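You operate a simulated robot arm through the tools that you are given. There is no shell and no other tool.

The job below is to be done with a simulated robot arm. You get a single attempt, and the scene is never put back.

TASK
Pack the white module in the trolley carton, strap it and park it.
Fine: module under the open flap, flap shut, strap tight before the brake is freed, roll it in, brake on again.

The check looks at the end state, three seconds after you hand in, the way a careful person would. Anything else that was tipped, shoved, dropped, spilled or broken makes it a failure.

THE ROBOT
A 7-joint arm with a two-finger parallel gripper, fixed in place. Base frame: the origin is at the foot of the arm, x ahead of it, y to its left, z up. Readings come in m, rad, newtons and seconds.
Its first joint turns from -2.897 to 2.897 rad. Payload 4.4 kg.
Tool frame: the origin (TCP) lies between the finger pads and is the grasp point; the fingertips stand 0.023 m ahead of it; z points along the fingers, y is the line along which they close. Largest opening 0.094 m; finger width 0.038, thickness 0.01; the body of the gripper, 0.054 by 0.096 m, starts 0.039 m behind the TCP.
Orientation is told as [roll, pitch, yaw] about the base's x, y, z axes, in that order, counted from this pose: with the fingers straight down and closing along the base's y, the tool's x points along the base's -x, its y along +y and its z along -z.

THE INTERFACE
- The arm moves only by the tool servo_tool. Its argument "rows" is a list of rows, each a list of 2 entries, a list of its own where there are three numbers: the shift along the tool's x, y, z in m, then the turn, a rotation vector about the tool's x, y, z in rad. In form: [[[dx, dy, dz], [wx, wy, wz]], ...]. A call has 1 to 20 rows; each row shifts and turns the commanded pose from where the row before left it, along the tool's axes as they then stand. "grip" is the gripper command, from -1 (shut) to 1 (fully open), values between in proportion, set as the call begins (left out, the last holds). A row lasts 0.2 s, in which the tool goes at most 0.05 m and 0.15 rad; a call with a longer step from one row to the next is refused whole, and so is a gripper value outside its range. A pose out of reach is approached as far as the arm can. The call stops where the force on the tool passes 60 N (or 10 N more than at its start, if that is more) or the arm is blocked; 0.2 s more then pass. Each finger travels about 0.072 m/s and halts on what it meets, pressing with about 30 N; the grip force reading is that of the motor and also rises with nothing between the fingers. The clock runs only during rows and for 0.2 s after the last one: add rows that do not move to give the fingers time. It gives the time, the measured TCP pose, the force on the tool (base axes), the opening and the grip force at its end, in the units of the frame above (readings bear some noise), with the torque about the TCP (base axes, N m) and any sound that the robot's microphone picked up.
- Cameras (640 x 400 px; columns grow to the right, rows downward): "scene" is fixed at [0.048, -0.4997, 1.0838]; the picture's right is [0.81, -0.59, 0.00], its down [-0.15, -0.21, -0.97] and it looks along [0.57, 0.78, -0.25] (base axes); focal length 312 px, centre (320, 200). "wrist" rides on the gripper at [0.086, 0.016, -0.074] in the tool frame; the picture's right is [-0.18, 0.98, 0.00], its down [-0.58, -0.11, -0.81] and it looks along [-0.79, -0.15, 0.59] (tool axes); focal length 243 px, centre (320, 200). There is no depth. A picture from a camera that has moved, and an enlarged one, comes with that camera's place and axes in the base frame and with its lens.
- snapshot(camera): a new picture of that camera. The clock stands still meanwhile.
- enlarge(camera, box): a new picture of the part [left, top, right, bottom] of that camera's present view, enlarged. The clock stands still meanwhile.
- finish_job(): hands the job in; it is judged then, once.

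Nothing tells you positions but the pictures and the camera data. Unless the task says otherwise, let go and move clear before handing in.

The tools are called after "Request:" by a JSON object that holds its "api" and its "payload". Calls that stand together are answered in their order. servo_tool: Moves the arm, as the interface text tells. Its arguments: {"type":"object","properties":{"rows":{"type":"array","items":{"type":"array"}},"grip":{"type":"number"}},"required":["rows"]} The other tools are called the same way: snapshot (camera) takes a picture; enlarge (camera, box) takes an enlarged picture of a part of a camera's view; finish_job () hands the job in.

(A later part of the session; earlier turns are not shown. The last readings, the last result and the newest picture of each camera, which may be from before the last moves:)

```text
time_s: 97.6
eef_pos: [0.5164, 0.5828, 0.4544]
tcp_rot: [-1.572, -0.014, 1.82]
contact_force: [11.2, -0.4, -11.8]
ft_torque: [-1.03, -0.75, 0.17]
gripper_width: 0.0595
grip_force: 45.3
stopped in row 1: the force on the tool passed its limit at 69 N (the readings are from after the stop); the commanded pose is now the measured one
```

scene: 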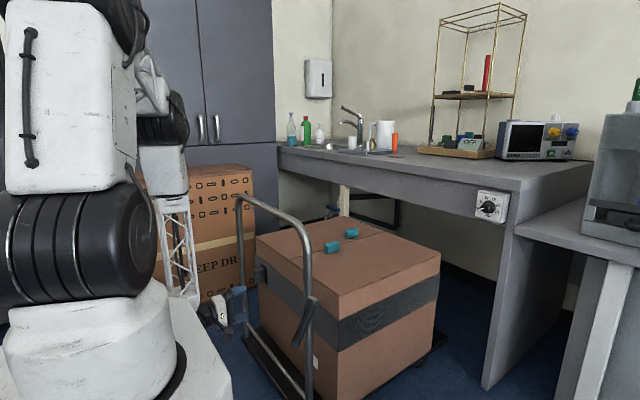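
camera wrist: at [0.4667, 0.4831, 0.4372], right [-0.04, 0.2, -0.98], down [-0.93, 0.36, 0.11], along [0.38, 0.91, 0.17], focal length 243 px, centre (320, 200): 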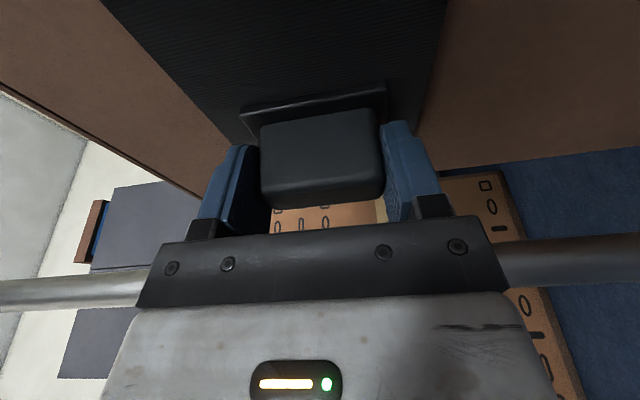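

The block is rigid vertically. I'll test gently whether it slides along the strap toward -y.

Request:
{"api": "servo_tool", "payload": {"rows": [[[0.0029, 0, -0.0007], [0, 0, 0]], [[0, 0, 0], [0, 0, 0]]]}}

Request:
{"api": "servo_tool", "payload": {"rows": [[[0.0029, 0, -0.0007], [0, 0, 0]], [[0, 0, 0], [0, 0, 0]]]}}

```text
time_s: 98.2
eef_pos: [0.5166, 0.5806, 0.456]
tcp_rot: [-1.572, -0.014, 1.819]
contact_force: [17.4, -1.0, -12.4]
ft_torque: [-1.24, -0.68, -0.01]
gripper_width: 0.0595
grip_force: 44.9
```

```text
time_s: 98.8
eef_pos: [0.5162, 0.5764, 0.4554]
tcp_rot: [-1.572, -0.015, 1.822]
contact_force: [15.7, -0.3, -8.1]
ft_torque: [-1.11, -0.77, -0.28]
gripper_width: 0.0599
grip_force: 45.0
```

It moves along -y with almost no resistance. I'll continue a little and check whether the buckle itself moves.

Request:
{"api": "servo_tool", "payload": {"rows": [[[0.0048, 0, -0.0012], [0, 0, 0]], [[0.0048, 0, -0.0012], [0, 0, 0]], [[0.0048, 0, -0.0012], [0, 0, 0]], [[0, 0, 0], [0, 0, 0]]]}}

Request:
{"api": "snapshot", "payload": {"camera": "wrist"}}

Request:
{"api": "enlarge", "payload": {"camera": "scene", "box": [190, 230, 320, 350]}}

```text
time_s: 99.8
eef_pos: [0.5159, 0.5623, 0.4544]
tcp_rot: [-1.571, -0.015, 1.82]
contact_force: [8.7, 0.3, -21.8]
ft_torque: [-0.68, -0.68, -0.23]
gripper_width: 0.0594
grip_force: 45.1
```

```text
taken
camera wrist: at [0.4647, 0.4585, 0.4381], right [-0.05, 0.19, -0.98], down [-0.92, 0.36, 0.12], along [0.38, 0.91, 0.16], focal length 243 px, centre (320, 200)
```

wrist: 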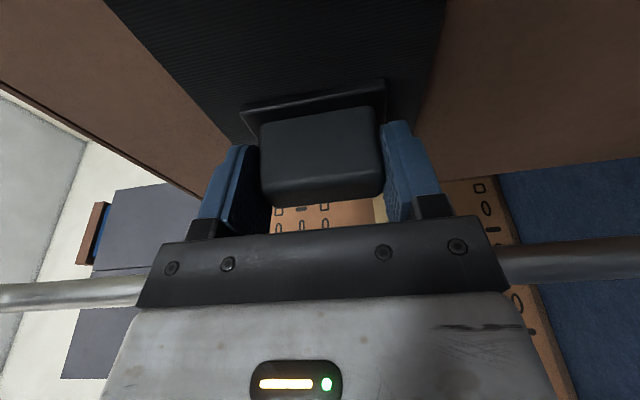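

```text
3.33 times, centred on (255, 290) of scene
camera zoom: at [0.048, -0.4997, 1.0838], right [0.81, -0.59, 0.0], down [-0.15, -0.21, -0.97], along [0.57, 0.78, -0.25], focal length 1039 px, centre (537, -100)
```

zoom: 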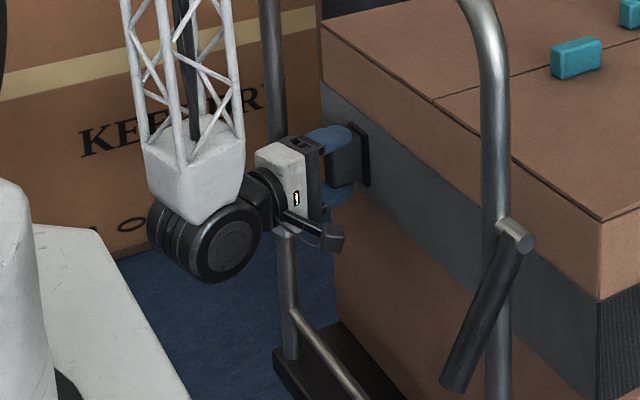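

The buckle slides along the strap with the gripper. I'll keep drawing it toward -y, watching the forces.

Request:
{"api": "servo_tool", "payload": {"rows": [[[0, 0.001, 0], [0, 0, 0]], [[0.0097, 0.0002, -0.0025], [0, 0, 0]], [[0.0097, 0.0002, -0.0025], [0, 0, 0]], [[0.0097, 0.0002, -0.0025], [0, 0, 0]], [[0, 0, 0], [0, 0, 0]]]}}

Request:
{"api": "servo_tool", "payload": {"rows": [[[0.0097, 0.0002, -0.0025], [0, 0, 0]], [[0.0097, 0.0002, -0.0025], [0, 0, 0]], [[0.0097, 0.0002, -0.0025], [0, 0, 0]], [[0, 0, 0], [0, 0, 0]]]}}

Request:
{"api": "snapshot", "payload": {"camera": "wrist"}}

```text
time_s: 101.0
eef_pos: [0.5165, 0.5335, 0.4545]
tcp_rot: [-1.574, -0.017, 1.823]
contact_force: [-17.4, 0.6, 40.2]
ft_torque: [-0.86, -0.81, 0.19]
gripper_width: 0.0597
grip_force: 45.4
```

```text
time_s: 101.4
eef_pos: [0.5164, 0.5251, 0.4548]
tcp_rot: [-1.573, -0.016, 1.821]
contact_force: [-7.7, -0.9, 12.6]
ft_torque: [-1.21, -0.39, -0.55]
gripper_width: 0.0597
grip_force: 45.1
stopped in row 2: the force on the tool passed its limit at 63 N (the readings are from after the stop); the commanded pose is now the measured one
```

```text
taken
camera wrist: at [0.4651, 0.422, 0.4375], right [-0.05, 0.19, -0.98], down [-0.93, 0.36, 0.12], along [0.38, 0.91, 0.16], focal length 243 px, centre (320, 200)
```

wrist: 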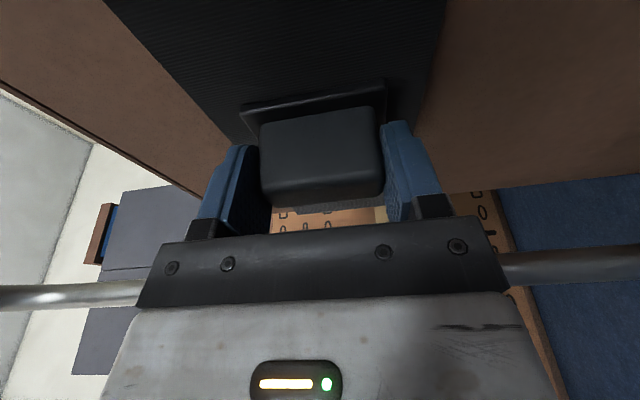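

The vertical correction was too strong since the coupling is stiff. The command has been reset; I'll continue with a finer compensation.

Request:
{"api": "servo_tool", "payload": {"rows": [[[0.0097, 0.0001, -0.00247], [0, 0, 0]], [[0.0097, 0.0001, -0.00247], [0, 0, 0]], [[0, 0, 0], [0, 0, 0]]]}}

Request:
{"api": "servo_tool", "payload": {"rows": [[[0.0097, 0.0001, -0.00247], [0, 0, 0]], [[0.0097, 0.0001, -0.00247], [0, 0, 0]], [[0, 0, 0], [0, 0, 0]]]}}

```text
time_s: 102.2
eef_pos: [0.5162, 0.5046, 0.4543]
tcp_rot: [-1.575, -0.017, 1.82]
contact_force: [-1.5, 0.2, 18.8]
ft_torque: [-1.15, -0.41, 0.25]
gripper_width: 0.0599
grip_force: 45.3
```

```text
time_s: 102.8
eef_pos: [0.5161, 0.4895, 0.4553]
tcp_rot: [-1.578, -0.018, 1.825]
contact_force: [-13.1, -1.2, 15.8]
ft_torque: [-1.16, 0.12, -0.33]
gripper_width: 0.0593
grip_force: 45.1
stopped in row 2: the force on the tool passed its limit at 63 N (the readings are from after the stop); the commanded pose is now the measured one
```

Another stop near y=0.489. I'll test whether that is the end of travel.

Request:
{"api": "servo_tool", "payload": {"rows": [[[0.0048, 0.0, -0.0012], [0, 0, 0]], [[0, 0, 0], [0, 0, 0]]]}}

Request:
{"api": "servo_tool", "payload": {"rows": [[[0.0048, 0.0, -0.0012], [0, 0, 0]], [[0, 0, 0], [0, 0, 0]]]}}

Request:
{"api": "enlarge", "payload": {"camera": "scene", "box": [190, 230, 320, 350]}}

Request:
{"api": "snapshot", "payload": {"camera": "wrist"}}

```text
time_s: 103.3
eef_pos: [0.5167, 0.4841, 0.4544]
tcp_rot: [-1.578, -0.018, 1.823]
contact_force: [-5.7, 0.2, 11.5]
ft_torque: [-1.0, 0.16, 0.49]
gripper_width: 0.0596
grip_force: 45.1
```

```text
time_s: 104.0
eef_pos: [0.5169, 0.4794, 0.4556]
tcp_rot: [-1.578, -0.017, 1.822]
contact_force: [0.6, 0.5, 12.9]
ft_torque: [-0.99, 0.28, 0.04]
gripper_width: 0.0594
grip_force: 45.1
```

```text
3.33 times, centred on (255, 290) of scene
camera zoom: at [0.048, -0.4997, 1.0838], right [0.81, -0.59, 0.0], down [-0.15, -0.21, -0.97], along [0.57, 0.78, -0.25], focal length 1039 px, centre (537, -100)
```

zoom: 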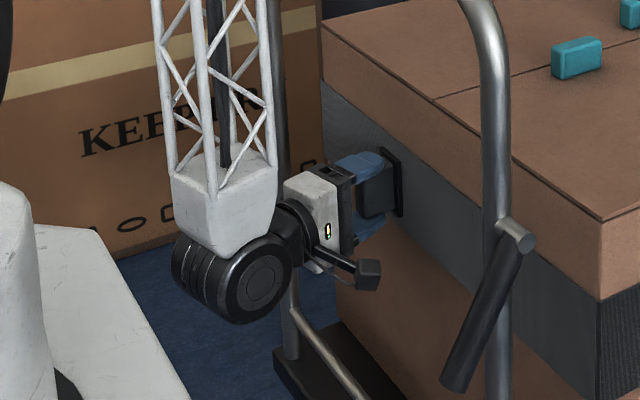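

```text
taken
camera wrist: at [0.4656, 0.377, 0.4372], right [-0.04, 0.2, -0.98], down [-0.93, 0.36, 0.11], along [0.38, 0.91, 0.17], focal length 243 px, centre (320, 200)
```

wrist: 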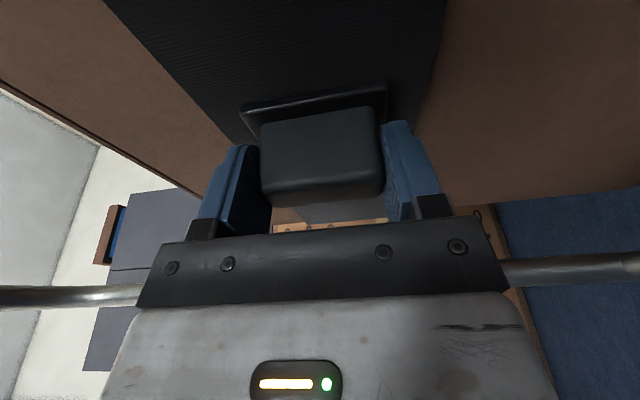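

It still slides freely. I'll keep going at a slower pace.

Request:
{"api": "servo_tool", "payload": {"rows": [[[0.0058, 0.0, -0.0015], [0, 0, 0]], [[0.0058, 0.0, -0.0015], [0, 0, 0]], [[0.0058, 0.0, -0.0015], [0, 0, 0]], [[0.0058, 0.0, -0.0015], [0, 0, 0]], [[0, 0, 0], [0, 0, 0]]]}}

Request:
{"api": "servo_tool", "payload": {"rows": [[[0.0058, 0.0, -0.0015], [0, 0, 0]], [[0.0058, 0.0, -0.0015], [0, 0, 0]], [[0.0058, 0.0, -0.0015], [0, 0, 0]], [[0.0058, 0.0, -0.0015], [0, 0, 0]], [[0, 0, 0], [0, 0, 0]]]}}

```text
time_s: 105.2
eef_pos: [0.5171, 0.4541, 0.4547]
tcp_rot: [-1.577, -0.018, 1.823]
contact_force: [-31.9, 1.6, 33.0]
ft_torque: [-1.02, -0.18, 0.07]
gripper_width: 0.0593
grip_force: 44.8
```

```text
time_s: 106.3
eef_pos: [0.5178, 0.4329, 0.4538]
tcp_rot: [-1.58, -0.019, 1.823]
contact_force: [8.9, 36.1, -1.6]
ft_torque: [-0.16, 0.34, -0.09]
gripper_width: 0.0595
grip_force: 45.2
```

Resistance of 36 N appears at y≈0.433 after 0.15 m of travel, likely the tight end. I'll check with one more small pull.

Request:
{"api": "servo_tool", "payload": {"rows": [[[0.0019, 0.0, -0.0005], [0, 0, 0]], [[0, 0, 0], [0, 0, 0]]]}}

Request:
{"api": "snapshot", "payload": {"camera": "wrist"}}

Request:
{"api": "enlarge", "payload": {"camera": "scene", "box": [230, 200, 460, 360]}}

```text
time_s: 107.0
eef_pos: [0.5172, 0.4303, 0.4547]
tcp_rot: [-1.58, -0.018, 1.822]
contact_force: [9.5, 37.2, 12.2]
ft_torque: [-0.05, 0.33, -0.14]
gripper_width: 0.0593
grip_force: 44.5
```

```text
taken
camera wrist: at [0.4659, 0.3275, 0.4367], right [-0.04, 0.2, -0.98], down [-0.93, 0.36, 0.11], along [0.37, 0.91, 0.17], focal length 243 px, centre (320, 200)
```

wrist: 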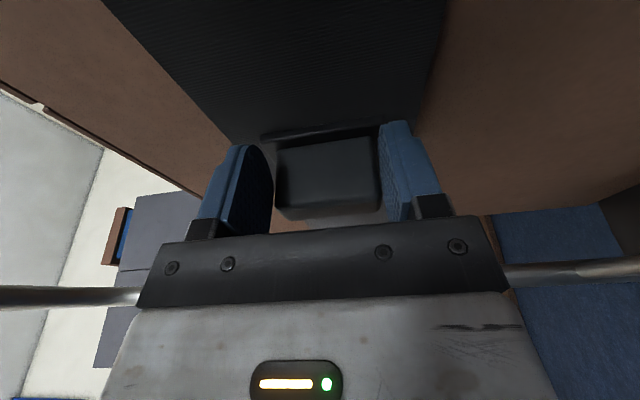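

```text
2.50 times, centred on (345, 280) of scene
camera zoom: at [0.048, -0.4997, 1.0838], right [0.81, -0.59, 0.0], down [-0.15, -0.21, -0.97], along [0.57, 0.78, -0.25], focal length 779 px, centre (258, 0)
```

zoom: 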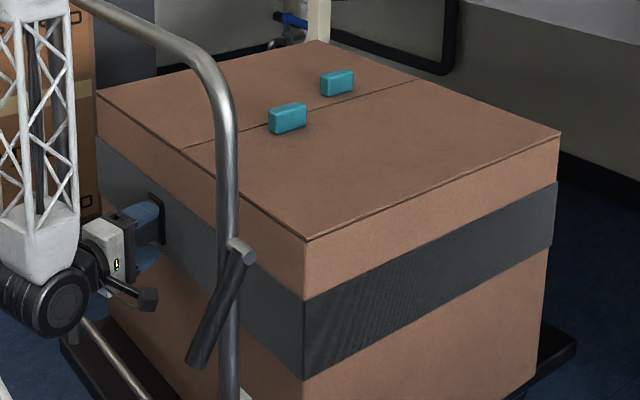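

The pads have slid a bit relative to the block, so the block has reached a stop. I'll zoom in to measure where it is now.

Request:
{"api": "enlarge", "payload": {"camera": "wrist", "box": [180, 80, 460, 240]}}

Request:
{"api": "enlarge", "payload": {"camera": "scene", "box": [250, 260, 310, 320]}}

```text
2.29 times, centred on (320, 160) of wrist
camera zoom: at [0.4659, 0.3275, 0.4367], right [-0.04, 0.2, -0.98], down [-0.93, 0.36, 0.11], along [0.37, 0.91, 0.17], focal length 555 px, centre (320, 291)
```

zoom: 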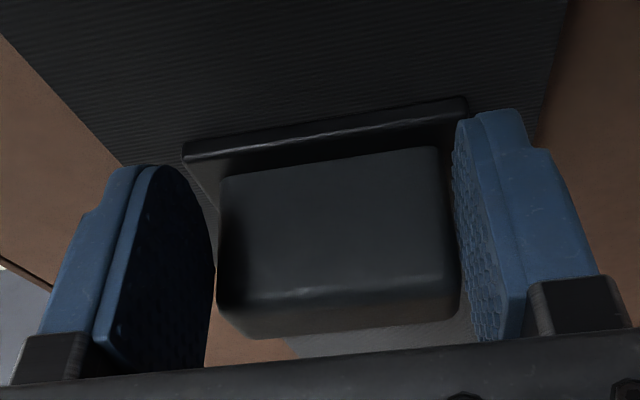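

```text
6.67 times, centred on (280, 290) of scene
camera zoom: at [0.048, -0.4997, 1.0838], right [0.81, -0.59, 0.0], down [-0.15, -0.21, -0.97], along [0.57, 0.78, -0.25], focal length 2078 px, centre (587, -400)
```

zoom: 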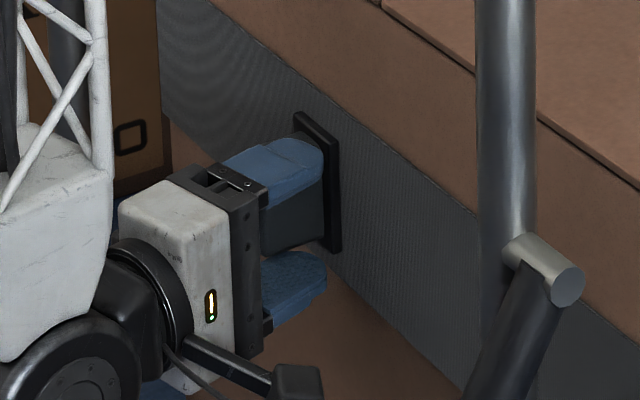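

The block moved from y≈0.590 to ≈0.456 (about 0.135 m), then the pads slipped at ~37 N. To be sure it's fully tight, I'll let go, go behind it (+y side) with closed fingers, and push it firmly.

Request:
{"api": "servo_tool", "payload": {"rows": [[[0, 0, 0], [0, 0, 0]], [[0, 0, 0], [0, 0, 0]], [[0, 0, 0], [0, 0, 0]]], "grip": 1}}

Request:
{"api": "servo_tool", "payload": {"rows": [[[0, 0, -0.02], [0, 0, 0]], [[0, 0, -0.025], [0, 0, 0]], [[0, 0, -0.025], [0, 0, 0]], [[0, 0, 0], [0, 0, 0]]]}}

Request:
{"api": "snapshot", "payload": {"camera": "wrist"}}

Request:
{"api": "enlarge", "payload": {"camera": "scene", "box": [230, 240, 330, 330]}}

```text
time_s: 107.8
eef_pos: [0.5167, 0.4291, 0.4527]
tcp_rot: [-1.576, -0.018, 1.821]
contact_force: [1.2, 0.4, 0.3]
ft_torque: [-0.01, 0.01, 0.01]
gripper_width: 0.0938
grip_force: 0.0
```

```text
time_s: 108.8
eef_pos: [0.4482, 0.411, 0.4533]
tcp_rot: [-1.578, -0.018, 1.821]
contact_force: [-0.4, -0.2, 0.7]
ft_torque: [-0.02, 0.02, 0.0]
gripper_width: 0.094
grip_force: 0.0
```

```text
taken
camera wrist: at [0.397, 0.3086, 0.4352], right [-0.04, 0.2, -0.98], down [-0.93, 0.36, 0.11], along [0.38, 0.91, 0.17], focal length 243 px, centre (320, 200)
```

wrist: 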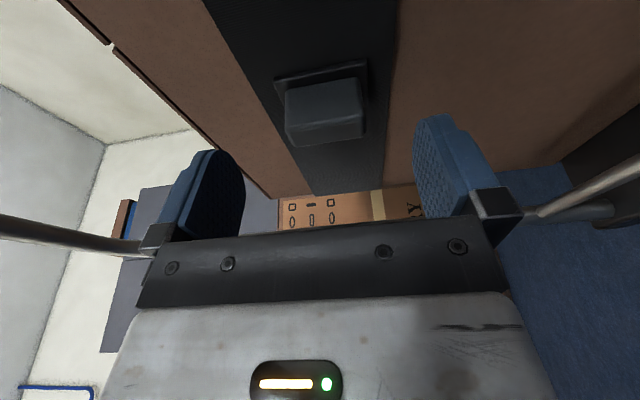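

```text
4.44 times, centred on (280, 285) of scene
camera zoom: at [0.048, -0.4997, 1.0838], right [0.81, -0.59, 0.0], down [-0.15, -0.21, -0.97], along [0.57, 0.78, -0.25], focal length 1385 px, centre (498, -178)
```

zoom: 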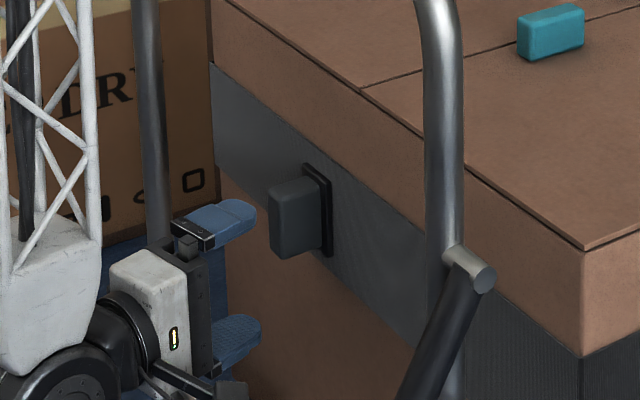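

The buckle stays where I left it (y≈0.46). Now I'll close the fingers and go around to its +y side to push.

Request:
{"api": "servo_tool", "payload": {"rows": [[[-0.0388, 0, 0.0099], [0, 0, 0]], [[-0.0388, 0, 0.0099], [0, 0, 0]], [[-0.0388, 0, 0.0099], [0, 0, 0]], [[0.006, 0, 0.0249], [0, 0, 0]], [[0.006, 0, 0.0249], [0, 0, 0]], [[0.006, 0, 0.0249], [0, 0, 0]], [[0, 0, 0], [0, 0, 0]]], "grip": -1}}

Request:
{"api": "snapshot", "payload": {"camera": "wrist"}}

Request:
{"api": "enlarge", "payload": {"camera": "scene", "box": [230, 240, 330, 330]}}

```text
time_s: 110.3
eef_pos: [0.5263, 0.5332, 0.456]
tcp_rot: [-1.578, -0.018, 1.823]
contact_force: [-0.8, -1.0, 1.2]
ft_torque: [0.0, -0.01, 0.0]
gripper_width: 0.0
grip_force: 30.4
```

```text
taken
camera wrist: at [0.4746, 0.4309, 0.4369], right [-0.04, 0.2, -0.98], down [-0.93, 0.36, 0.11], along [0.38, 0.91, 0.17], focal length 243 px, centre (320, 200)
```

wrist: 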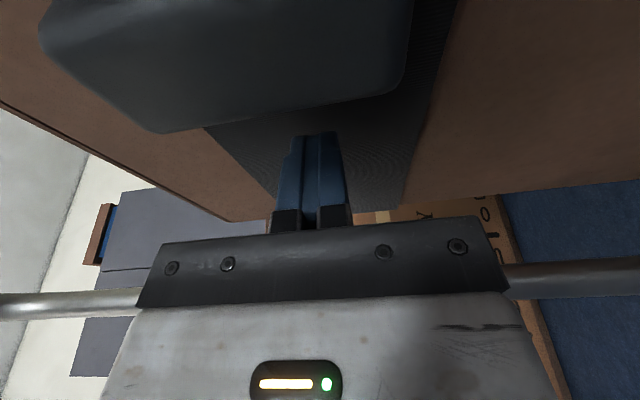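

```text
4.44 times, centred on (280, 285) of scene
camera zoom: at [0.048, -0.4997, 1.0838], right [0.81, -0.59, 0.0], down [-0.15, -0.21, -0.97], along [0.57, 0.78, -0.25], focal length 1385 px, centre (498, -178)
```

zoom: 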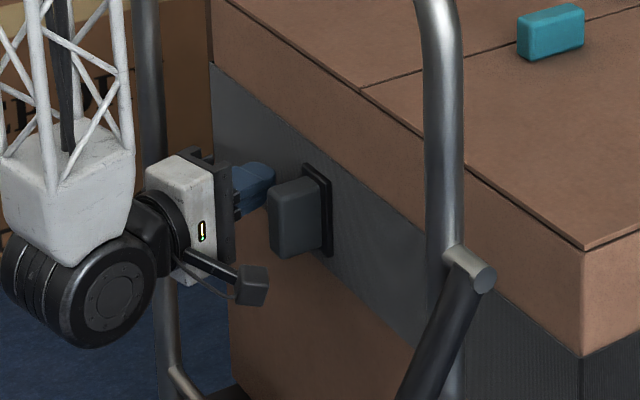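

I'm behind the block. I'll push toward -y in small steps.

Request:
{"api": "servo_tool", "payload": {"rows": [[[0.0145, 0, -0.0037], [0, 0, 0]], [[0.0145, 0, -0.0037], [0, 0, 0]], [[0.0097, 0, -0.0025], [0, 0, 0]], [[0, 0, 0], [0, 0, 0]]]}}

Request:
{"api": "servo_tool", "payload": {"rows": [[[0.0048, 0, -0.0012], [0, 0, 0]], [[0, 0, 0], [0, 0, 0]]]}}

Request:
{"api": "servo_tool", "payload": {"rows": [[[0.0048, 0, -0.0012], [0, 0, 0]], [[0, 0, 0], [0, 0, 0]]]}}

```text
time_s: 111.3
eef_pos: [0.5263, 0.4951, 0.4539]
tcp_rot: [-1.577, -0.019, 1.827]
contact_force: [-11.8, 42.9, -9.3]
ft_torque: [-0.08, -0.17, -0.84]
gripper_width: 0.0001
grip_force: 30.1
```

```text
time_s: 111.7
eef_pos: [0.5256, 0.4959, 0.4547]
tcp_rot: [-1.58, -0.022, 1.83]
contact_force: [-12.0, 29.1, -9.6]
ft_torque: [-0.05, -0.2, -0.71]
gripper_width: 0.0
grip_force: 30.2
stopped in row 1: the force on the tool passed its limit at 71 N (the readings are from after the stop); the commanded pose is now the measured one
```

```text
time_s: 112.0
eef_pos: [0.5256, 0.4963, 0.4569]
tcp_rot: [-1.581, -0.023, 1.832]
contact_force: [-10.8, 28.0, -8.2]
ft_torque: [-0.05, -0.18, -0.69]
gripper_width: 0.0
grip_force: 29.6
stopped in row 1: the force on the tool passed its limit at 69 N (the readings are from after the stop); the commanded pose is now the measured one
```

At 70 N the block won't move further, so it's a hard stop and the strap is tight. I'll ease off and back out.

Request:
{"api": "servo_tool", "payload": {"rows": [[[-0.0194, 0, 0.005], [0, 0, 0]], [[-0.0074, 0, -0.0291], [0, 0, 0]], [[-0.0099, 0, -0.0388], [0, 0, 0]], [[-0.0099, 0, -0.0388], [0, 0, 0]], [[-0.0099, 0, -0.0388], [0, 0, 0]], [[0, 0, 0], [0, 0, 0]]]}}

Request:
{"api": "snapshot", "payload": {"camera": "scene"}}

Request:
{"api": "enlarge", "payload": {"camera": "scene", "box": [230, 240, 330, 330]}}

Request:
{"api": "snapshot", "payload": {"camera": "wrist"}}

```text
time_s: 113.4
eef_pos: [0.3737, 0.5125, 0.4562]
tcp_rot: [-1.581, -0.022, 1.83]
contact_force: [0.0, -0.1, 1.3]
ft_torque: [0.01, -0.02, 0.0]
gripper_width: 0.0
grip_force: 29.4
```

```text
taken
```

scene: 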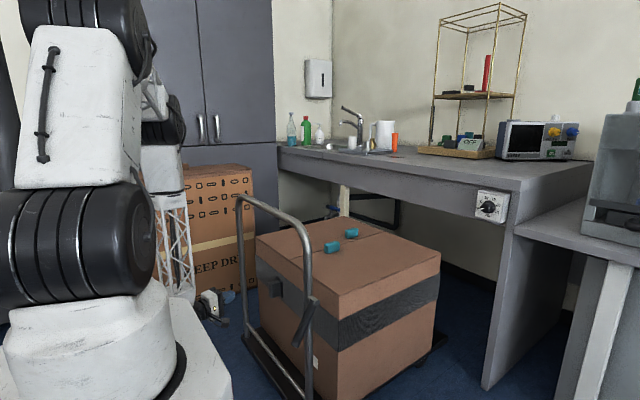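

```text
4.44 times, centred on (280, 285) of scene
camera zoom: at [0.048, -0.4997, 1.0838], right [0.81, -0.59, 0.0], down [-0.15, -0.21, -0.97], along [0.57, 0.78, -0.25], focal length 1385 px, centre (498, -178)
```

zoom: 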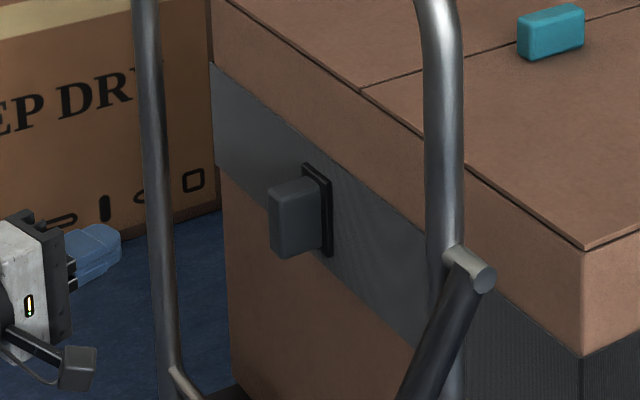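

```text
taken
camera wrist: at [0.3233, 0.4105, 0.4364], right [-0.04, 0.2, -0.98], down [-0.93, 0.35, 0.11], along [0.37, 0.91, 0.17], focal length 243 px, centre (320, 200)
```

wrist: 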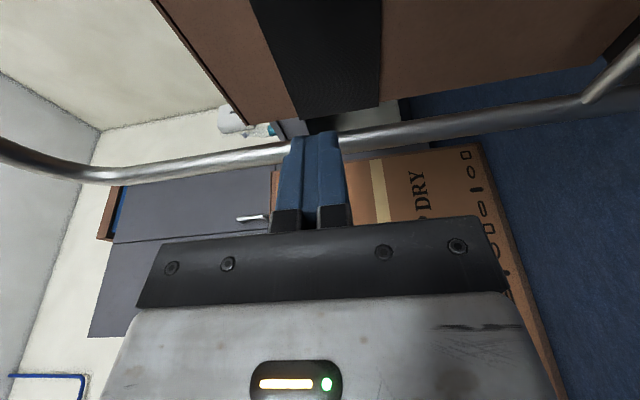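

The strap is tight and nothing else moved. I'll raise the tool and bring it back to vertical, retracing the way I came.

Request:
{"api": "servo_tool", "payload": {"rows": [[[0, -0.03, 0], [0, 0, 0]], [[0, -0.04, 0], [0, 0, 0]], [[0, -0.04, 0], [0, 0, 0]], [[0, -0.04, 0], [0, 0, 0]], [[0, -0.04, 0], [0, 0, 0]], [[0, -0.04, 0], [0, 0, 0]], [[0, -0.04, 0], [0, 0, 0]], [[0, -0.02, 0], [0, 0, 0]], [[0, 0, 0], [0, 0.13, 0]], [[0, 0, 0], [0, 0.13, 0]]]}}

Request:
{"api": "servo_tool", "payload": {"rows": [[[0, 0, 0], [-0.1, 0, 0]], [[0, 0, 0], [-0.1, 0, 0]], [[0, 0, 0], [-0.1, 0, 0]], [[0, 0, 0], [-0.1, 0, 0]], [[0, 0, 0], [-0.1, 0, 0]], [[0, 0, 0], [-0.1, 0, 0]], [[0, 0, 0], [-0.1, 0, 0]], [[0, 0, 0], [-0.1, 0, 0]]]}}

Request:
{"api": "servo_tool", "payload": {"rows": [[[0, 0, 0], [-0.1, 0, 0]], [[0, 0, 0], [-0.1, 0, 0]], [[0, 0, 0], [-0.1, 0, 0]], [[0, 0, 0], [-0.1, 0, 0]], [[0, 0, 0], [-0.1, 0, 0]], [[0, 0, 0], [-0.1, 0, 0]], [[0, 0, 0], [-0.1, 0, 0]], [[0, 0, 0], [-0.08, 0, 0]]]}}

Request:
{"api": "snapshot", "payload": {"camera": "scene"}}

```text
time_s: 115.6
eef_pos: [0.3729, 0.5061, 0.7445]
tcp_rot: [-1.574, -0.022, 1.571]
contact_force: [-0.1, 0.9, 0.0]
ft_torque: [0.01, 0.01, -0.02]
gripper_width: 0.0
grip_force: 30.5
```

```text
time_s: 117.4
eef_pos: [0.374, 0.5051, 0.7453]
tcp_rot: [-0.772, -0.025, 1.571]
contact_force: [0.6, 0.2, 0.0]
ft_torque: [-0.01, -0.03, 0.01]
gripper_width: 0.0002
grip_force: 30.3
```

```text
time_s: 119.2
eef_pos: [0.3744, 0.507, 0.745]
tcp_rot: [0.004, -0.024, 1.571]
contact_force: [-0.1, -0.1, 0.2]
ft_torque: [0.02, -0.01, 0.0]
gripper_width: 0.0
grip_force: 30.0
```

```text
taken
```

scene: 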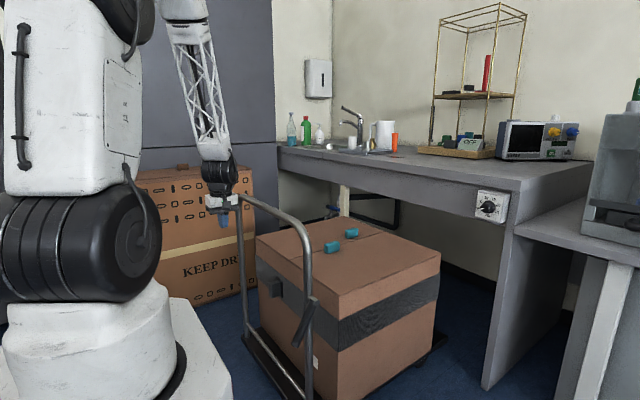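

Back to a vertical tool. Before freeing the brake, I want to see the parking bay under the bench, so I'll go around to the open side and look in.

Request:
{"api": "servo_tool", "payload": {"rows": [[[0, 0, -0.0425], [0, 0, 0]], [[0, 0, -0.0425], [0, 0, 0]], [[0, 0, -0.0425], [0, 0, 0]], [[0, 0, -0.0425], [0, 0, 0]], [[0, 0, -0.0425], [0, 0, 0]], [[0, 0, -0.0425], [0, 0, 0]], [[0, 0, 0], [0, 0, 0.1357]], [[0, 0, 0], [0, 0, 0.1357]], [[0, 0, 0], [0, 0, 0.1357]], [[0, 0, 0], [0, 0, 0.1357]], [[0, 0, 0], [0, 0, 0.1357]], [[0, 0, 0], [0, 0, 0.1357]], [[0, 0, 0], [0, 0, 0.1357]], [[0, 0, 0], [0, 0, 0.1357]], [[0, 0, 0], [0, 0, 0.1357]]]}}

Request:
{"api": "servo_tool", "payload": {"rows": [[[-0.0149, -0.0443, 0], [0, 0, 0]], [[-0.0149, -0.0443, 0], [0, 0, 0]], [[-0.0149, -0.0443, 0], [0, 0, 0]], [[-0.0149, -0.0443, 0], [0, 0, 0]], [[-0.0149, -0.0443, 0], [0, 0, 0]], [[-0.0149, -0.0443, 0], [0, 0, 0]], [[-0.0149, -0.0443, 0], [0, 0, 0]], [[-0.0149, -0.0443, 0], [0, 0, 0]], [[-0.0149, -0.0443, 0], [0, 0, 0]], [[-0.0149, -0.0443, 0], [0, 0, 0]], [[-0.0149, -0.0443, 0], [0, 0, 0]], [[-0.0149, -0.0443, 0], [0, 0, 0]], [[-0.0149, -0.0443, 0], [0, 0, 0]], [[-0.0149, -0.0443, 0], [0, 0, 0]], [[-0.0149, -0.0443, 0], [0, 0, 0]], [[-0.0149, -0.0443, 0], [0, 0, 0]], [[-0.0149, -0.0443, 0], [0, 0, 0]], [[-0.0149, -0.0443, 0], [0, 0, 0]]]}}

Request:
{"api": "servo_tool", "payload": {"rows": [[[0, 0, 0.045], [0, 0, 0]], [[0, 0, 0.045], [0, 0, 0]], [[0, 0, 0.045], [0, 0, 0]], [[0, 0, 0.045], [0, 0, 0]], [[0, 0, 0.045], [0, 0, 0]], [[0, 0, 0.045], [0, 0, 0]], [[0, 0, 0.045], [0, 0, 0]], [[0, 0, 0.045], [0, 0, 0]]]}}

Request:
{"api": "snapshot", "payload": {"camera": "wrist"}}

Request:
{"api": "snapshot", "payload": {"camera": "scene"}}

```text
time_s: 122.4
eef_pos: [0.376, 0.5008, 1.0007]
tcp_rot: [0.024, -0.003, 0.346]
contact_force: [-0.3, 0.0, 0.3]
ft_torque: [-0.03, -0.01, 0.01]
gripper_width: 0.0001
grip_force: 29.5
```

```text
time_s: 126.2
eef_pos: [0.9004, -0.157, 0.9831]
tcp_rot: [0.024, -0.004, 0.35]
contact_force: [-0.2, -0.8, 0.1]
ft_torque: [0.03, -0.03, -0.01]
gripper_width: 0.0
grip_force: 30.2
```

```text
time_s: 128.0
eef_pos: [0.9011, -0.1466, 0.6236]
tcp_rot: [0.021, -0.007, 0.348]
contact_force: [1.1, -0.2, 1.1]
ft_torque: [0.02, 0.02, 0.0]
gripper_width: 0.0
grip_force: 30.4
```

```text
taken
camera wrist: at [0.8139, -0.1627, 0.6987], right [-0.16, 0.99, 0.02], down [0.59, 0.08, 0.81], along [0.79, 0.14, -0.59], focal length 243 px, centre (320, 200)
```

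wrist: 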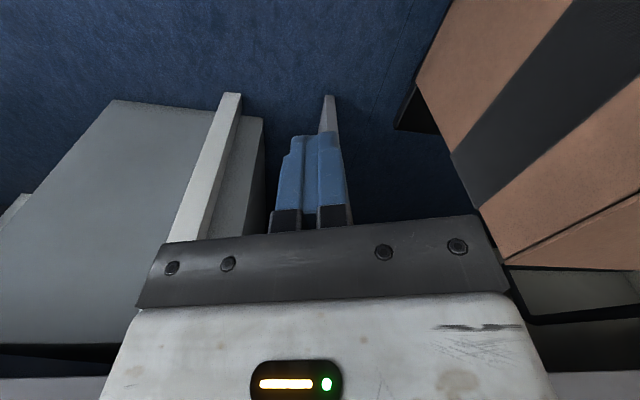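

```text
taken
```

scene: 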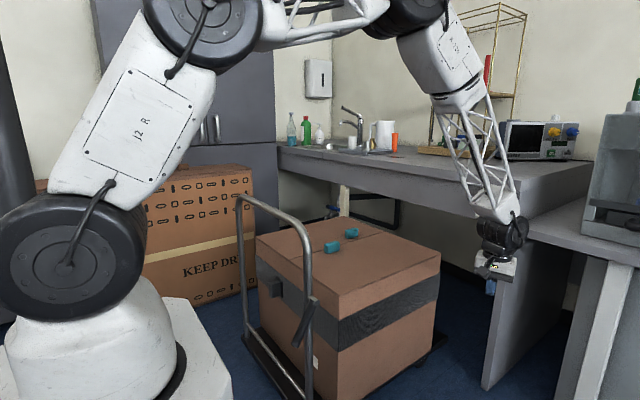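

I need to look more level into the bay. I'll tilt the camera up and turn a bit left.

Request:
{"api": "servo_tool", "payload": {"rows": [[[0, 0, 0], [0, -0.1, 0]], [[0, 0, 0], [0, -0.1, 0]], [[0, 0, 0], [0, -0.1, 0]], [[0, 0, 0], [0, -0.1, 0]], [[0, 0, 0], [0, -0.1, 0]]]}}

Request:
{"api": "snapshot", "payload": {"camera": "wrist"}}

Request:
{"api": "enlarge", "payload": {"camera": "wrist", "box": [320, 0, 640, 240]}}

```text
time_s: 129.2
eef_pos: [0.8982, -0.1494, 0.6218]
tcp_rot: [0.026, -0.502, 0.335]
contact_force: [0.7, 0.1, 0.3]
ft_torque: [-0.02, 0.01, 0.0]
gripper_width: 0.0
grip_force: 29.7
```

```text
taken
camera wrist: at [0.7878, -0.1731, 0.6462], right [-0.18, 0.98, 0.11], down [0.16, -0.08, 0.98], along [0.97, 0.2, -0.14], focal length 243 px, centre (320, 200)
```

wrist: 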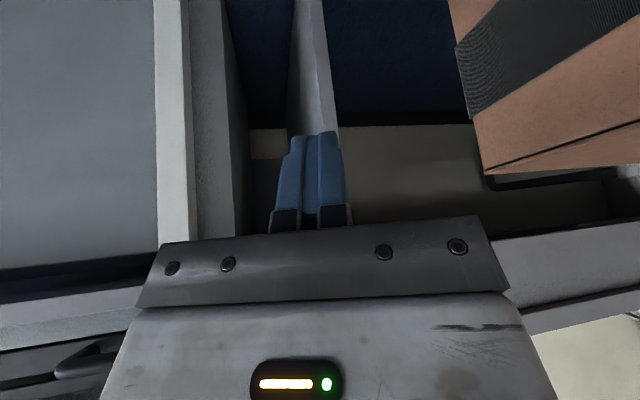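

```text
1.67 times, centred on (480, 120) of wrist
camera zoom: at [0.7878, -0.1731, 0.6462], right [-0.18, 0.98, 0.11], down [0.16, -0.08, 0.98], along [0.97, 0.2, -0.14], focal length 404 px, centre (53, 333)
```

zoom: 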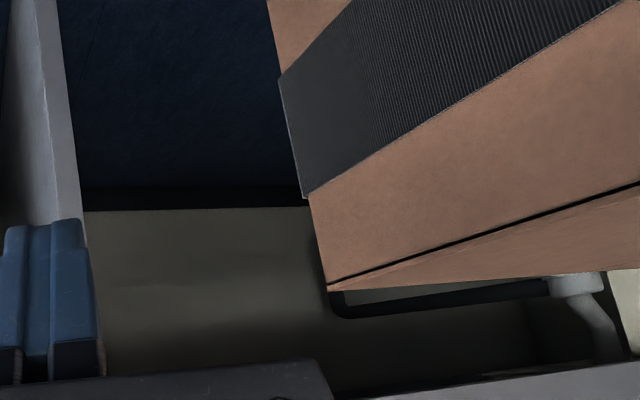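

The bay under the bench is empty between the leg panel (y≈-0.06) and the bucket (y≈1.0), with the wall at x≈1.9. Now the brake: I'll come from the -y side with the tool horizontal and straddle the lever, so first I level out, rise and turn to yaw -90°.

Request:
{"api": "servo_tool", "payload": {"rows": [[[0, 0, 0], [0, 0.125, 0]], [[0, 0, 0], [0, 0.125, 0]], [[0, 0, 0], [0, 0.125, 0]], [[0, 0, 0], [0, 0.125, 0]], [[0, 0, -0.045], [0, 0, 0]], [[0, 0, -0.045], [0, 0, 0]], [[0, 0, -0.045], [0, 0, 0]], [[0, 0, -0.045], [0, 0, 0]], [[0, 0, -0.045], [0, 0, 0]], [[0, 0, -0.045], [0, 0, 0]]]}}

Request:
{"api": "servo_tool", "payload": {"rows": [[[0, 0, 0], [0, 0, 0.1466]], [[0, 0, 0], [0, 0, 0.1466]], [[0, 0, 0], [0, 0, 0.1466]], [[0, 0, 0], [0, 0, 0.1466]], [[0, 0, 0], [0, 0, 0.1466]], [[0, 0, 0], [0, 0, 0.1466]], [[0, 0, 0], [0, 0, 0.1466]], [[0, 0, 0], [0, 0, 0.1466]], [[0, 0, 0], [0, 0, 0.1466]], [[0, 0, 0], [0, 0, 0.1466]], [[0, 0, 0], [0, 0, 0.1466]], [[0, 0, 0], [0, 0, 0.1466]], [[0, 0, 0], [0, 0, 0.1466]]]}}

Request:
{"api": "servo_tool", "payload": {"rows": [[[0.005, -0.045, 0], [0, 0, 0]], [[0.005, -0.045, 0], [0, 0, 0]], [[0.005, -0.045, 0], [0, 0, 0]], [[0.005, -0.045, 0], [0, 0, 0]], [[0.005, -0.045, 0], [0, 0, 0]], [[0.005, -0.045, 0], [0, 0, 0]], [[0.005, -0.045, 0], [0, 0, 0]], [[0.005, -0.045, 0], [0, 0, 0]], [[0.005, -0.045, 0], [0, 0, 0]], [[0.005, -0.045, 0], [0, 0, 0]]], "grip": 0.3}}

Request:
{"api": "snapshot", "payload": {"camera": "wrist"}}

Request:
{"api": "snapshot", "payload": {"camera": "scene"}}

```text
time_s: 131.4
eef_pos: [0.8984, -0.1568, 0.8906]
tcp_rot: [0.025, -0.001, 0.348]
contact_force: [0.0, 0.2, -0.9]
ft_torque: [-0.02, -0.02, -0.02]
gripper_width: 0.0
grip_force: 29.4
```

```text
time_s: 134.2
eef_pos: [0.8987, -0.156, 0.8919]
tcp_rot: [-0.004, 0.024, -1.56]
contact_force: [-0.2, 0.6, 0.2]
ft_torque: [0.0, 0.0, -0.03]
gripper_width: 0.0
grip_force: 30.1
```

```text
time_s: 136.4
eef_pos: [0.4474, -0.1117, 0.8957]
tcp_rot: [-0.003, 0.024, -1.559]
contact_force: [-1.1, -0.5, 0.5]
ft_torque: [0.0, -0.01, -0.03]
gripper_width: 0.0614
grip_force: 0.2
```

```text
taken
camera wrist: at [0.4638, -0.0269, 0.9724], right [0.99, -0.17, -0.01], down [-0.1, -0.6, 0.79], along [-0.14, -0.78, -0.61], focal length 243 px, centre (320, 200)
```

wrist: 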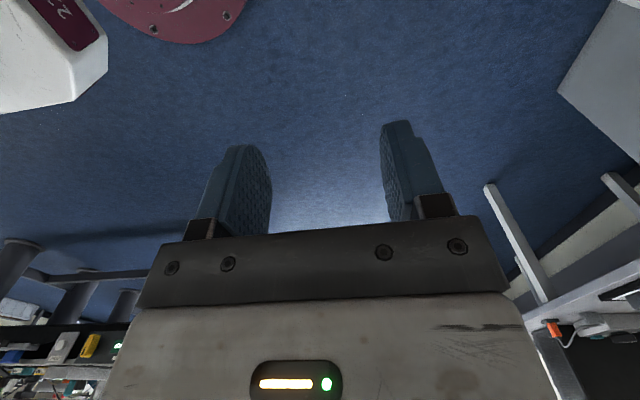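

```text
taken
```

scene: 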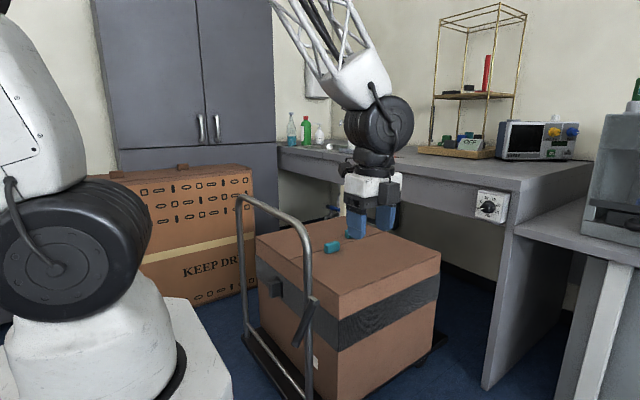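

In place. I'll tilt the tool toward +y in chunks.

Request:
{"api": "servo_tool", "payload": {"rows": [[[0, 0, 0], [0, 0.1, 0]], [[0, 0, 0], [0, 0.1, 0]], [[0, 0, 0], [0, 0.1, 0]], [[0, 0, 0], [0, 0.1, 0]], [[0, 0, 0], [0, 0.1, 0]]]}}

Request:
{"api": "servo_tool", "payload": {"rows": [[[0, 0, 0], [0, 0.1, 0]], [[0, 0, 0], [0, 0.1, 0]], [[0, 0, 0], [0, 0.1, 0]], [[0, 0, 0], [0, 0.1, 0]], [[0, 0, 0], [0, 0.1, 0]]]}}

Request:
{"api": "snapshot", "payload": {"camera": "wrist"}}

Request:
{"api": "snapshot", "payload": {"camera": "scene"}}

```text
time_s: 137.6
eef_pos: [0.4501, -0.1112, 0.8952]
tcp_rot: [-0.005, 0.526, -1.561]
contact_force: [1.2, 0.3, -0.1]
ft_torque: [-0.02, 0.03, -0.03]
gripper_width: 0.061
grip_force: 0.0
```

```text
time_s: 138.8
eef_pos: [0.4489, -0.113, 0.8958]
tcp_rot: [-0.009, 1.024, -1.566]
contact_force: [-0.5, 0.3, 0.0]
ft_torque: [0.01, 0.03, 0.0]
gripper_width: 0.0614
grip_force: 0.1
```

```text
taken
camera wrist: at [0.4655, -0.1315, 1.0079], right [0.98, -0.08, -0.16], down [-0.1, -0.99, -0.08], along [-0.15, 0.09, -0.98], focal length 243 px, centre (320, 200)
```

wrist: 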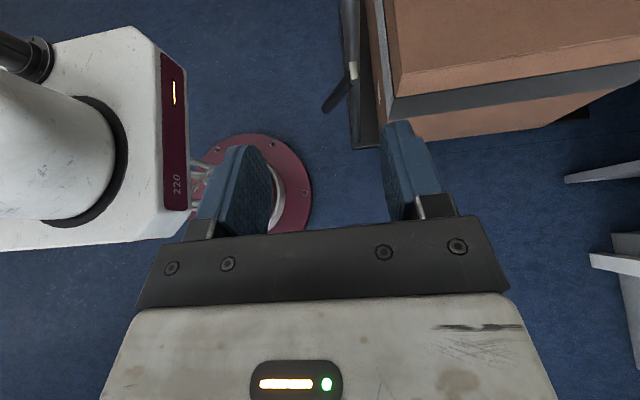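

```text
taken
```

scene: 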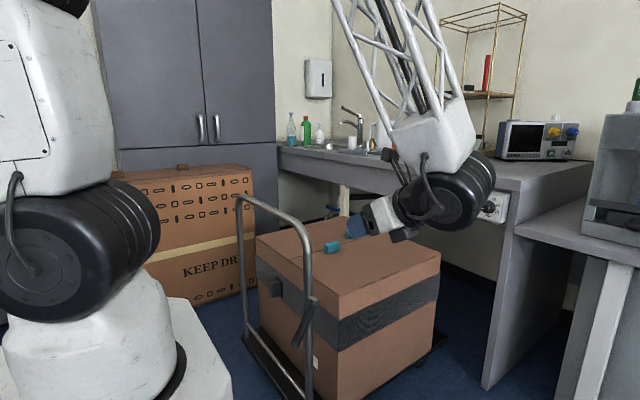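

The lever and upright are visible from above. I'll finish the tilt to near horizontal and zoom in on the lever.

Request:
{"api": "servo_tool", "payload": {"rows": [[[0, 0, 0], [0, 0.1, 0]], [[0, 0, 0], [0, 0.1, 0]], [[0, 0, 0], [0, 0.1, 0]], [[0, 0, 0], [0, 0.1, 0]], [[0, 0, 0], [0, 0.1, 0]]]}}

Request:
{"api": "snapshot", "payload": {"camera": "wrist"}}

Request:
{"api": "enlarge", "payload": {"camera": "wrist", "box": [240, 60, 440, 220]}}

```text
time_s: 140.0
eef_pos: [0.4472, -0.1115, 0.8957]
tcp_rot: [-0.11, 1.525, -1.669]
contact_force: [-0.3, 0.5, -0.9]
ft_torque: [0.02, -0.02, -0.01]
gripper_width: 0.0613
grip_force: 0.1
```

```text
taken
camera wrist: at [0.4659, -0.1827, 0.9853], right [0.98, 0.0, -0.19], down [-0.1, -0.83, -0.54], along [-0.16, 0.55, -0.82], focal length 243 px, centre (320, 200)
```

wrist: 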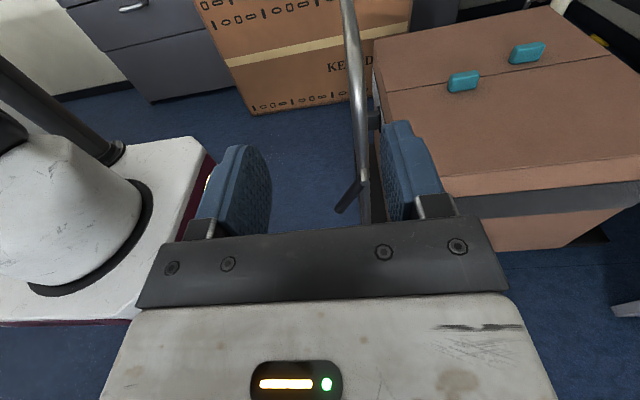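

```text
2.50 times, centred on (340, 140) of wrist
camera zoom: at [0.4659, -0.1827, 0.9853], right [0.98, 0.0, -0.19], down [-0.1, -0.83, -0.54], along [-0.16, 0.55, -0.82], focal length 606 px, centre (270, 350)
```

zoom: 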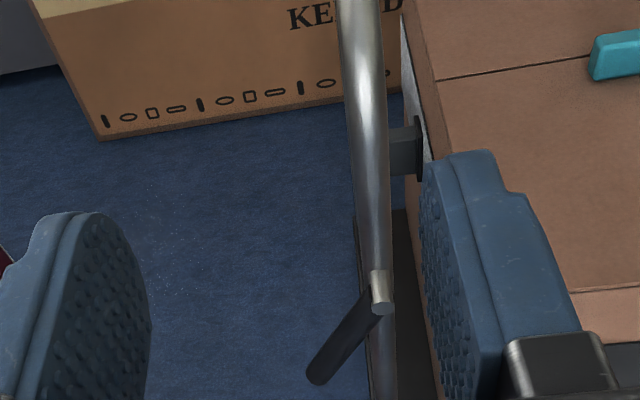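

Hub at (0.479, 0.115, 0.597), tip at (0.415, 0.116, 0.483). I'll lower to lever height, still clear on the -y side.

Request:
{"api": "servo_tool", "payload": {"rows": [[[-0.0455, -0.0006, 0.0021], [0, 0, 0]], [[-0.0455, -0.0006, 0.0021], [0, 0, 0]], [[-0.0455, -0.0006, 0.0021], [0, 0, 0]], [[-0.0455, -0.0006, 0.0021], [0, 0, 0]]], "grip": 0.6}}

Request:
{"api": "servo_tool", "payload": {"rows": [[[-0.0455, -0.0006, 0.0021], [0, 0, 0]], [[-0.0455, -0.0006, 0.0021], [0, 0, 0]], [[-0.0455, -0.0006, 0.0021], [0, 0, 0]], [[-0.0455, -0.0006, 0.0021], [0, 0, 0]], [[0, 0, 0], [0, 0, 0]]]}}

Request:
{"api": "snapshot", "payload": {"camera": "wrist"}}

Request:
{"api": "snapshot", "payload": {"camera": "scene"}}

```text
time_s: 141.0
eef_pos: [0.4459, -0.1101, 0.7111]
tcp_rot: [-0.112, 1.524, -1.669]
contact_force: [-0.2, 0.2, 0.0]
ft_torque: [-0.01, 0.0, -0.01]
gripper_width: 0.075
grip_force: 0.0
```

```text
time_s: 142.2
eef_pos: [0.4427, -0.1122, 0.5319]
tcp_rot: [-0.107, 1.523, -1.664]
contact_force: [0.6, -0.6, -0.1]
ft_torque: [-0.01, -0.03, -0.02]
gripper_width: 0.0753
grip_force: 0.1
```

```text
taken
camera wrist: at [0.4592, -0.1833, 0.6226], right [0.98, 0.0, -0.19], down [-0.1, -0.83, -0.54], along [-0.16, 0.55, -0.82], focal length 243 px, centre (320, 200)
```

wrist: 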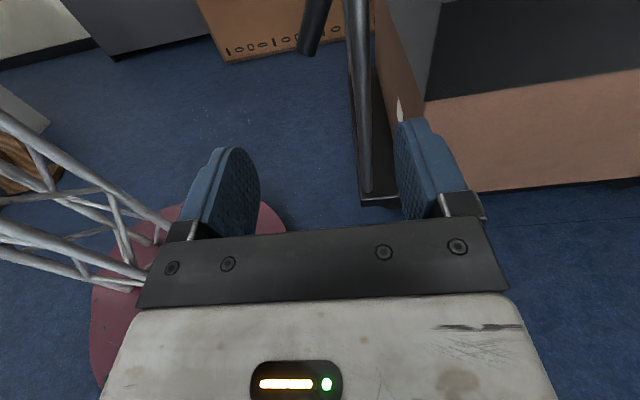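

```text
taken
```

scene: 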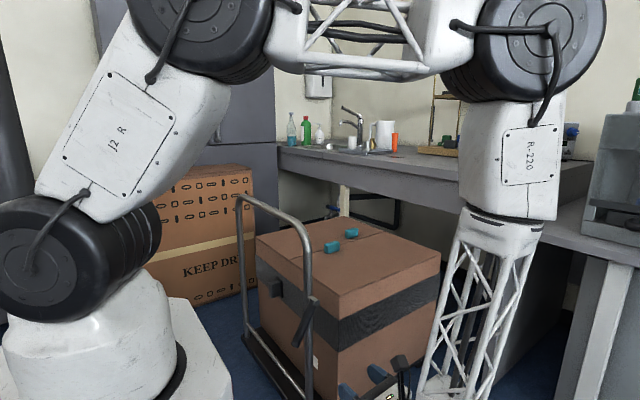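

Level with the lever. I'll advance toward +y so the open fingers straddle it.

Request:
{"api": "servo_tool", "payload": {"rows": [[[0.0019, 0.0005, 0.04], [0, 0, 0]], [[0.0019, 0.0005, 0.04], [0, 0, 0]], [[0.0019, 0.0005, 0.04], [0, 0, 0]], [[0.0019, 0.0005, 0.04], [0, 0, 0]], [[0, 0, 0], [0, 0, 0]]]}}

Request:
{"api": "snapshot", "payload": {"camera": "wrist"}}

Request:
{"api": "enlarge", "payload": {"camera": "wrist", "box": [160, 0, 480, 230]}}

```text
time_s: 143.4
eef_pos: [0.4405, 0.0503, 0.532]
tcp_rot: [-0.11, 1.525, -1.665]
contact_force: [0.0, 0.0, 1.1]
ft_torque: [0.01, 0.0, 0.04]
gripper_width: 0.0752
grip_force: 0.0
```

```text
taken
camera wrist: at [0.4587, -0.0209, 0.6223], right [0.98, 0.0, -0.19], down [-0.1, -0.83, -0.54], along [-0.16, 0.55, -0.82], focal length 243 px, centre (320, 200)
```

wrist: 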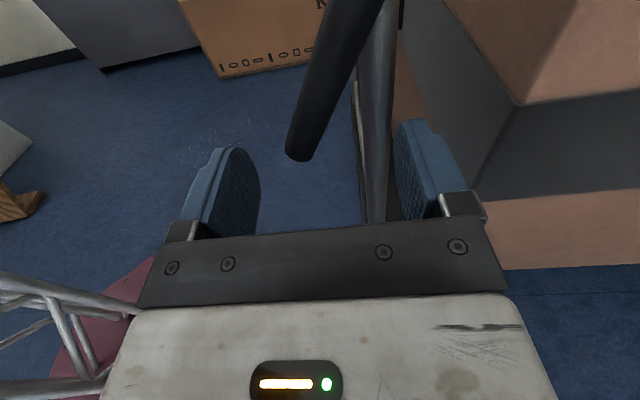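

```text
1.74 times, centred on (320, 115) of wrist
camera zoom: at [0.4587, -0.0209, 0.6223], right [0.98, 0.0, -0.19], down [-0.1, -0.83, -0.54], along [-0.16, 0.55, -0.82], focal length 422 px, centre (320, 348)
```

zoom: 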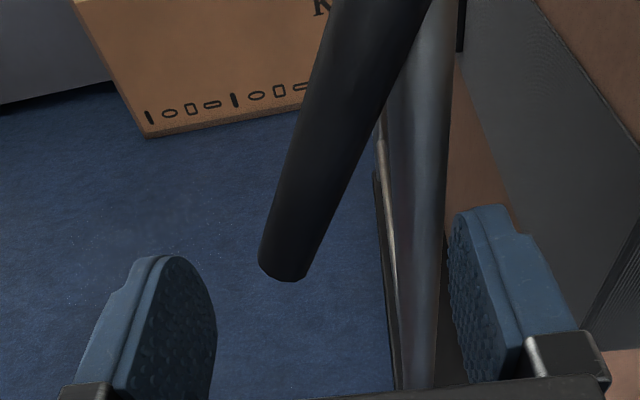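

The lever lies between the fingers. I'll advance the last bit, keeping the tips short of the upright.

Request:
{"api": "servo_tool", "payload": {"rows": [[[0.0013, 0.0004, 0.028], [0, 0, 0]], [[0.0013, 0.0004, 0.028], [0, 0, 0]], [[0, 0, 0], [0, 0, 0]]]}}

Request:
{"api": "snapshot", "payload": {"camera": "wrist"}}

Request:
{"api": "enlarge", "payload": {"camera": "scene", "box": [230, 240, 430, 400]}}

```text
time_s: 144.2
eef_pos: [0.4414, 0.1053, 0.5322]
tcp_rot: [-0.108, 1.524, -1.665]
contact_force: [-0.1, 0.6, -0.1]
ft_torque: [-0.03, -0.01, -0.03]
gripper_width: 0.075
grip_force: 0.0
```

```text
taken
camera wrist: at [0.4591, 0.0341, 0.622], right [0.98, 0.0, -0.19], down [-0.1, -0.83, -0.54], along [-0.16, 0.55, -0.82], focal length 243 px, centre (320, 200)
```

wrist: 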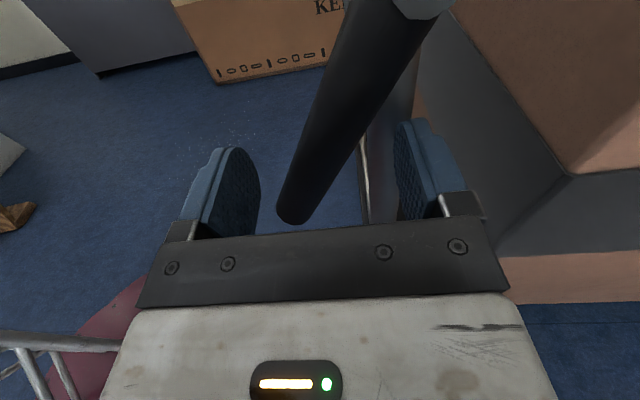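

```text
2.50 times, centred on (330, 320) of scene
camera zoom: at [0.048, -0.4997, 1.0838], right [0.81, -0.59, 0.0], down [-0.15, -0.21, -0.97], along [0.57, 0.78, -0.25], focal length 779 px, centre (295, -100)
```

zoom: 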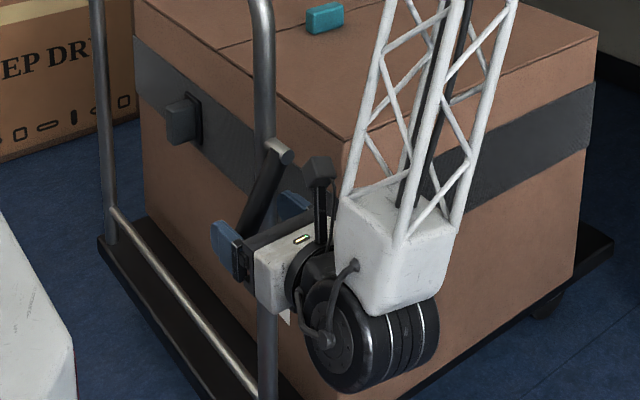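

Straddling the lever. I'll first test gently toward +x.

Request:
{"api": "servo_tool", "payload": {"rows": [[[0, 0.012, 0], [0, 0, 0]], [[0, 0, 0], [0, 0, 0]]]}}

Request:
{"api": "servo_tool", "payload": {"rows": [[[0, 0.003, 0], [0, 0, 0]], [[0, 0, 0], [0, 0, 0]]]}}

Request:
{"api": "servo_tool", "payload": {"rows": [[[0, 0.003, 0], [0, 0, 0]], [[0, 0, 0], [0, 0, 0]]]}}

```text
time_s: 144.8
eef_pos: [0.4549, 0.1055, 0.5315]
tcp_rot: [-0.116, 1.522, -1.674]
contact_force: [-4.1, -0.6, 1.5]
ft_torque: [0.0, 0.17, 0.12]
gripper_width: 0.0774
grip_force: 2.5
```

```text
time_s: 145.4
eef_pos: [0.4558, 0.1044, 0.5315]
tcp_rot: [-0.123, 1.524, -1.679]
contact_force: [-13.2, 7.2, 9.5]
ft_torque: [0.29, 0.64, -0.09]
gripper_width: 0.0808
grip_force: 6.3
```

```text
time_s: 146.0
eef_pos: [0.4594, 0.1061, 0.5305]
tcp_rot: [-0.127, 1.524, -1.683]
contact_force: [-23.8, -6.6, 5.7]
ft_torque: [-0.08, 0.71, 0.69]
gripper_width: 0.0861
grip_force: 11.9
```

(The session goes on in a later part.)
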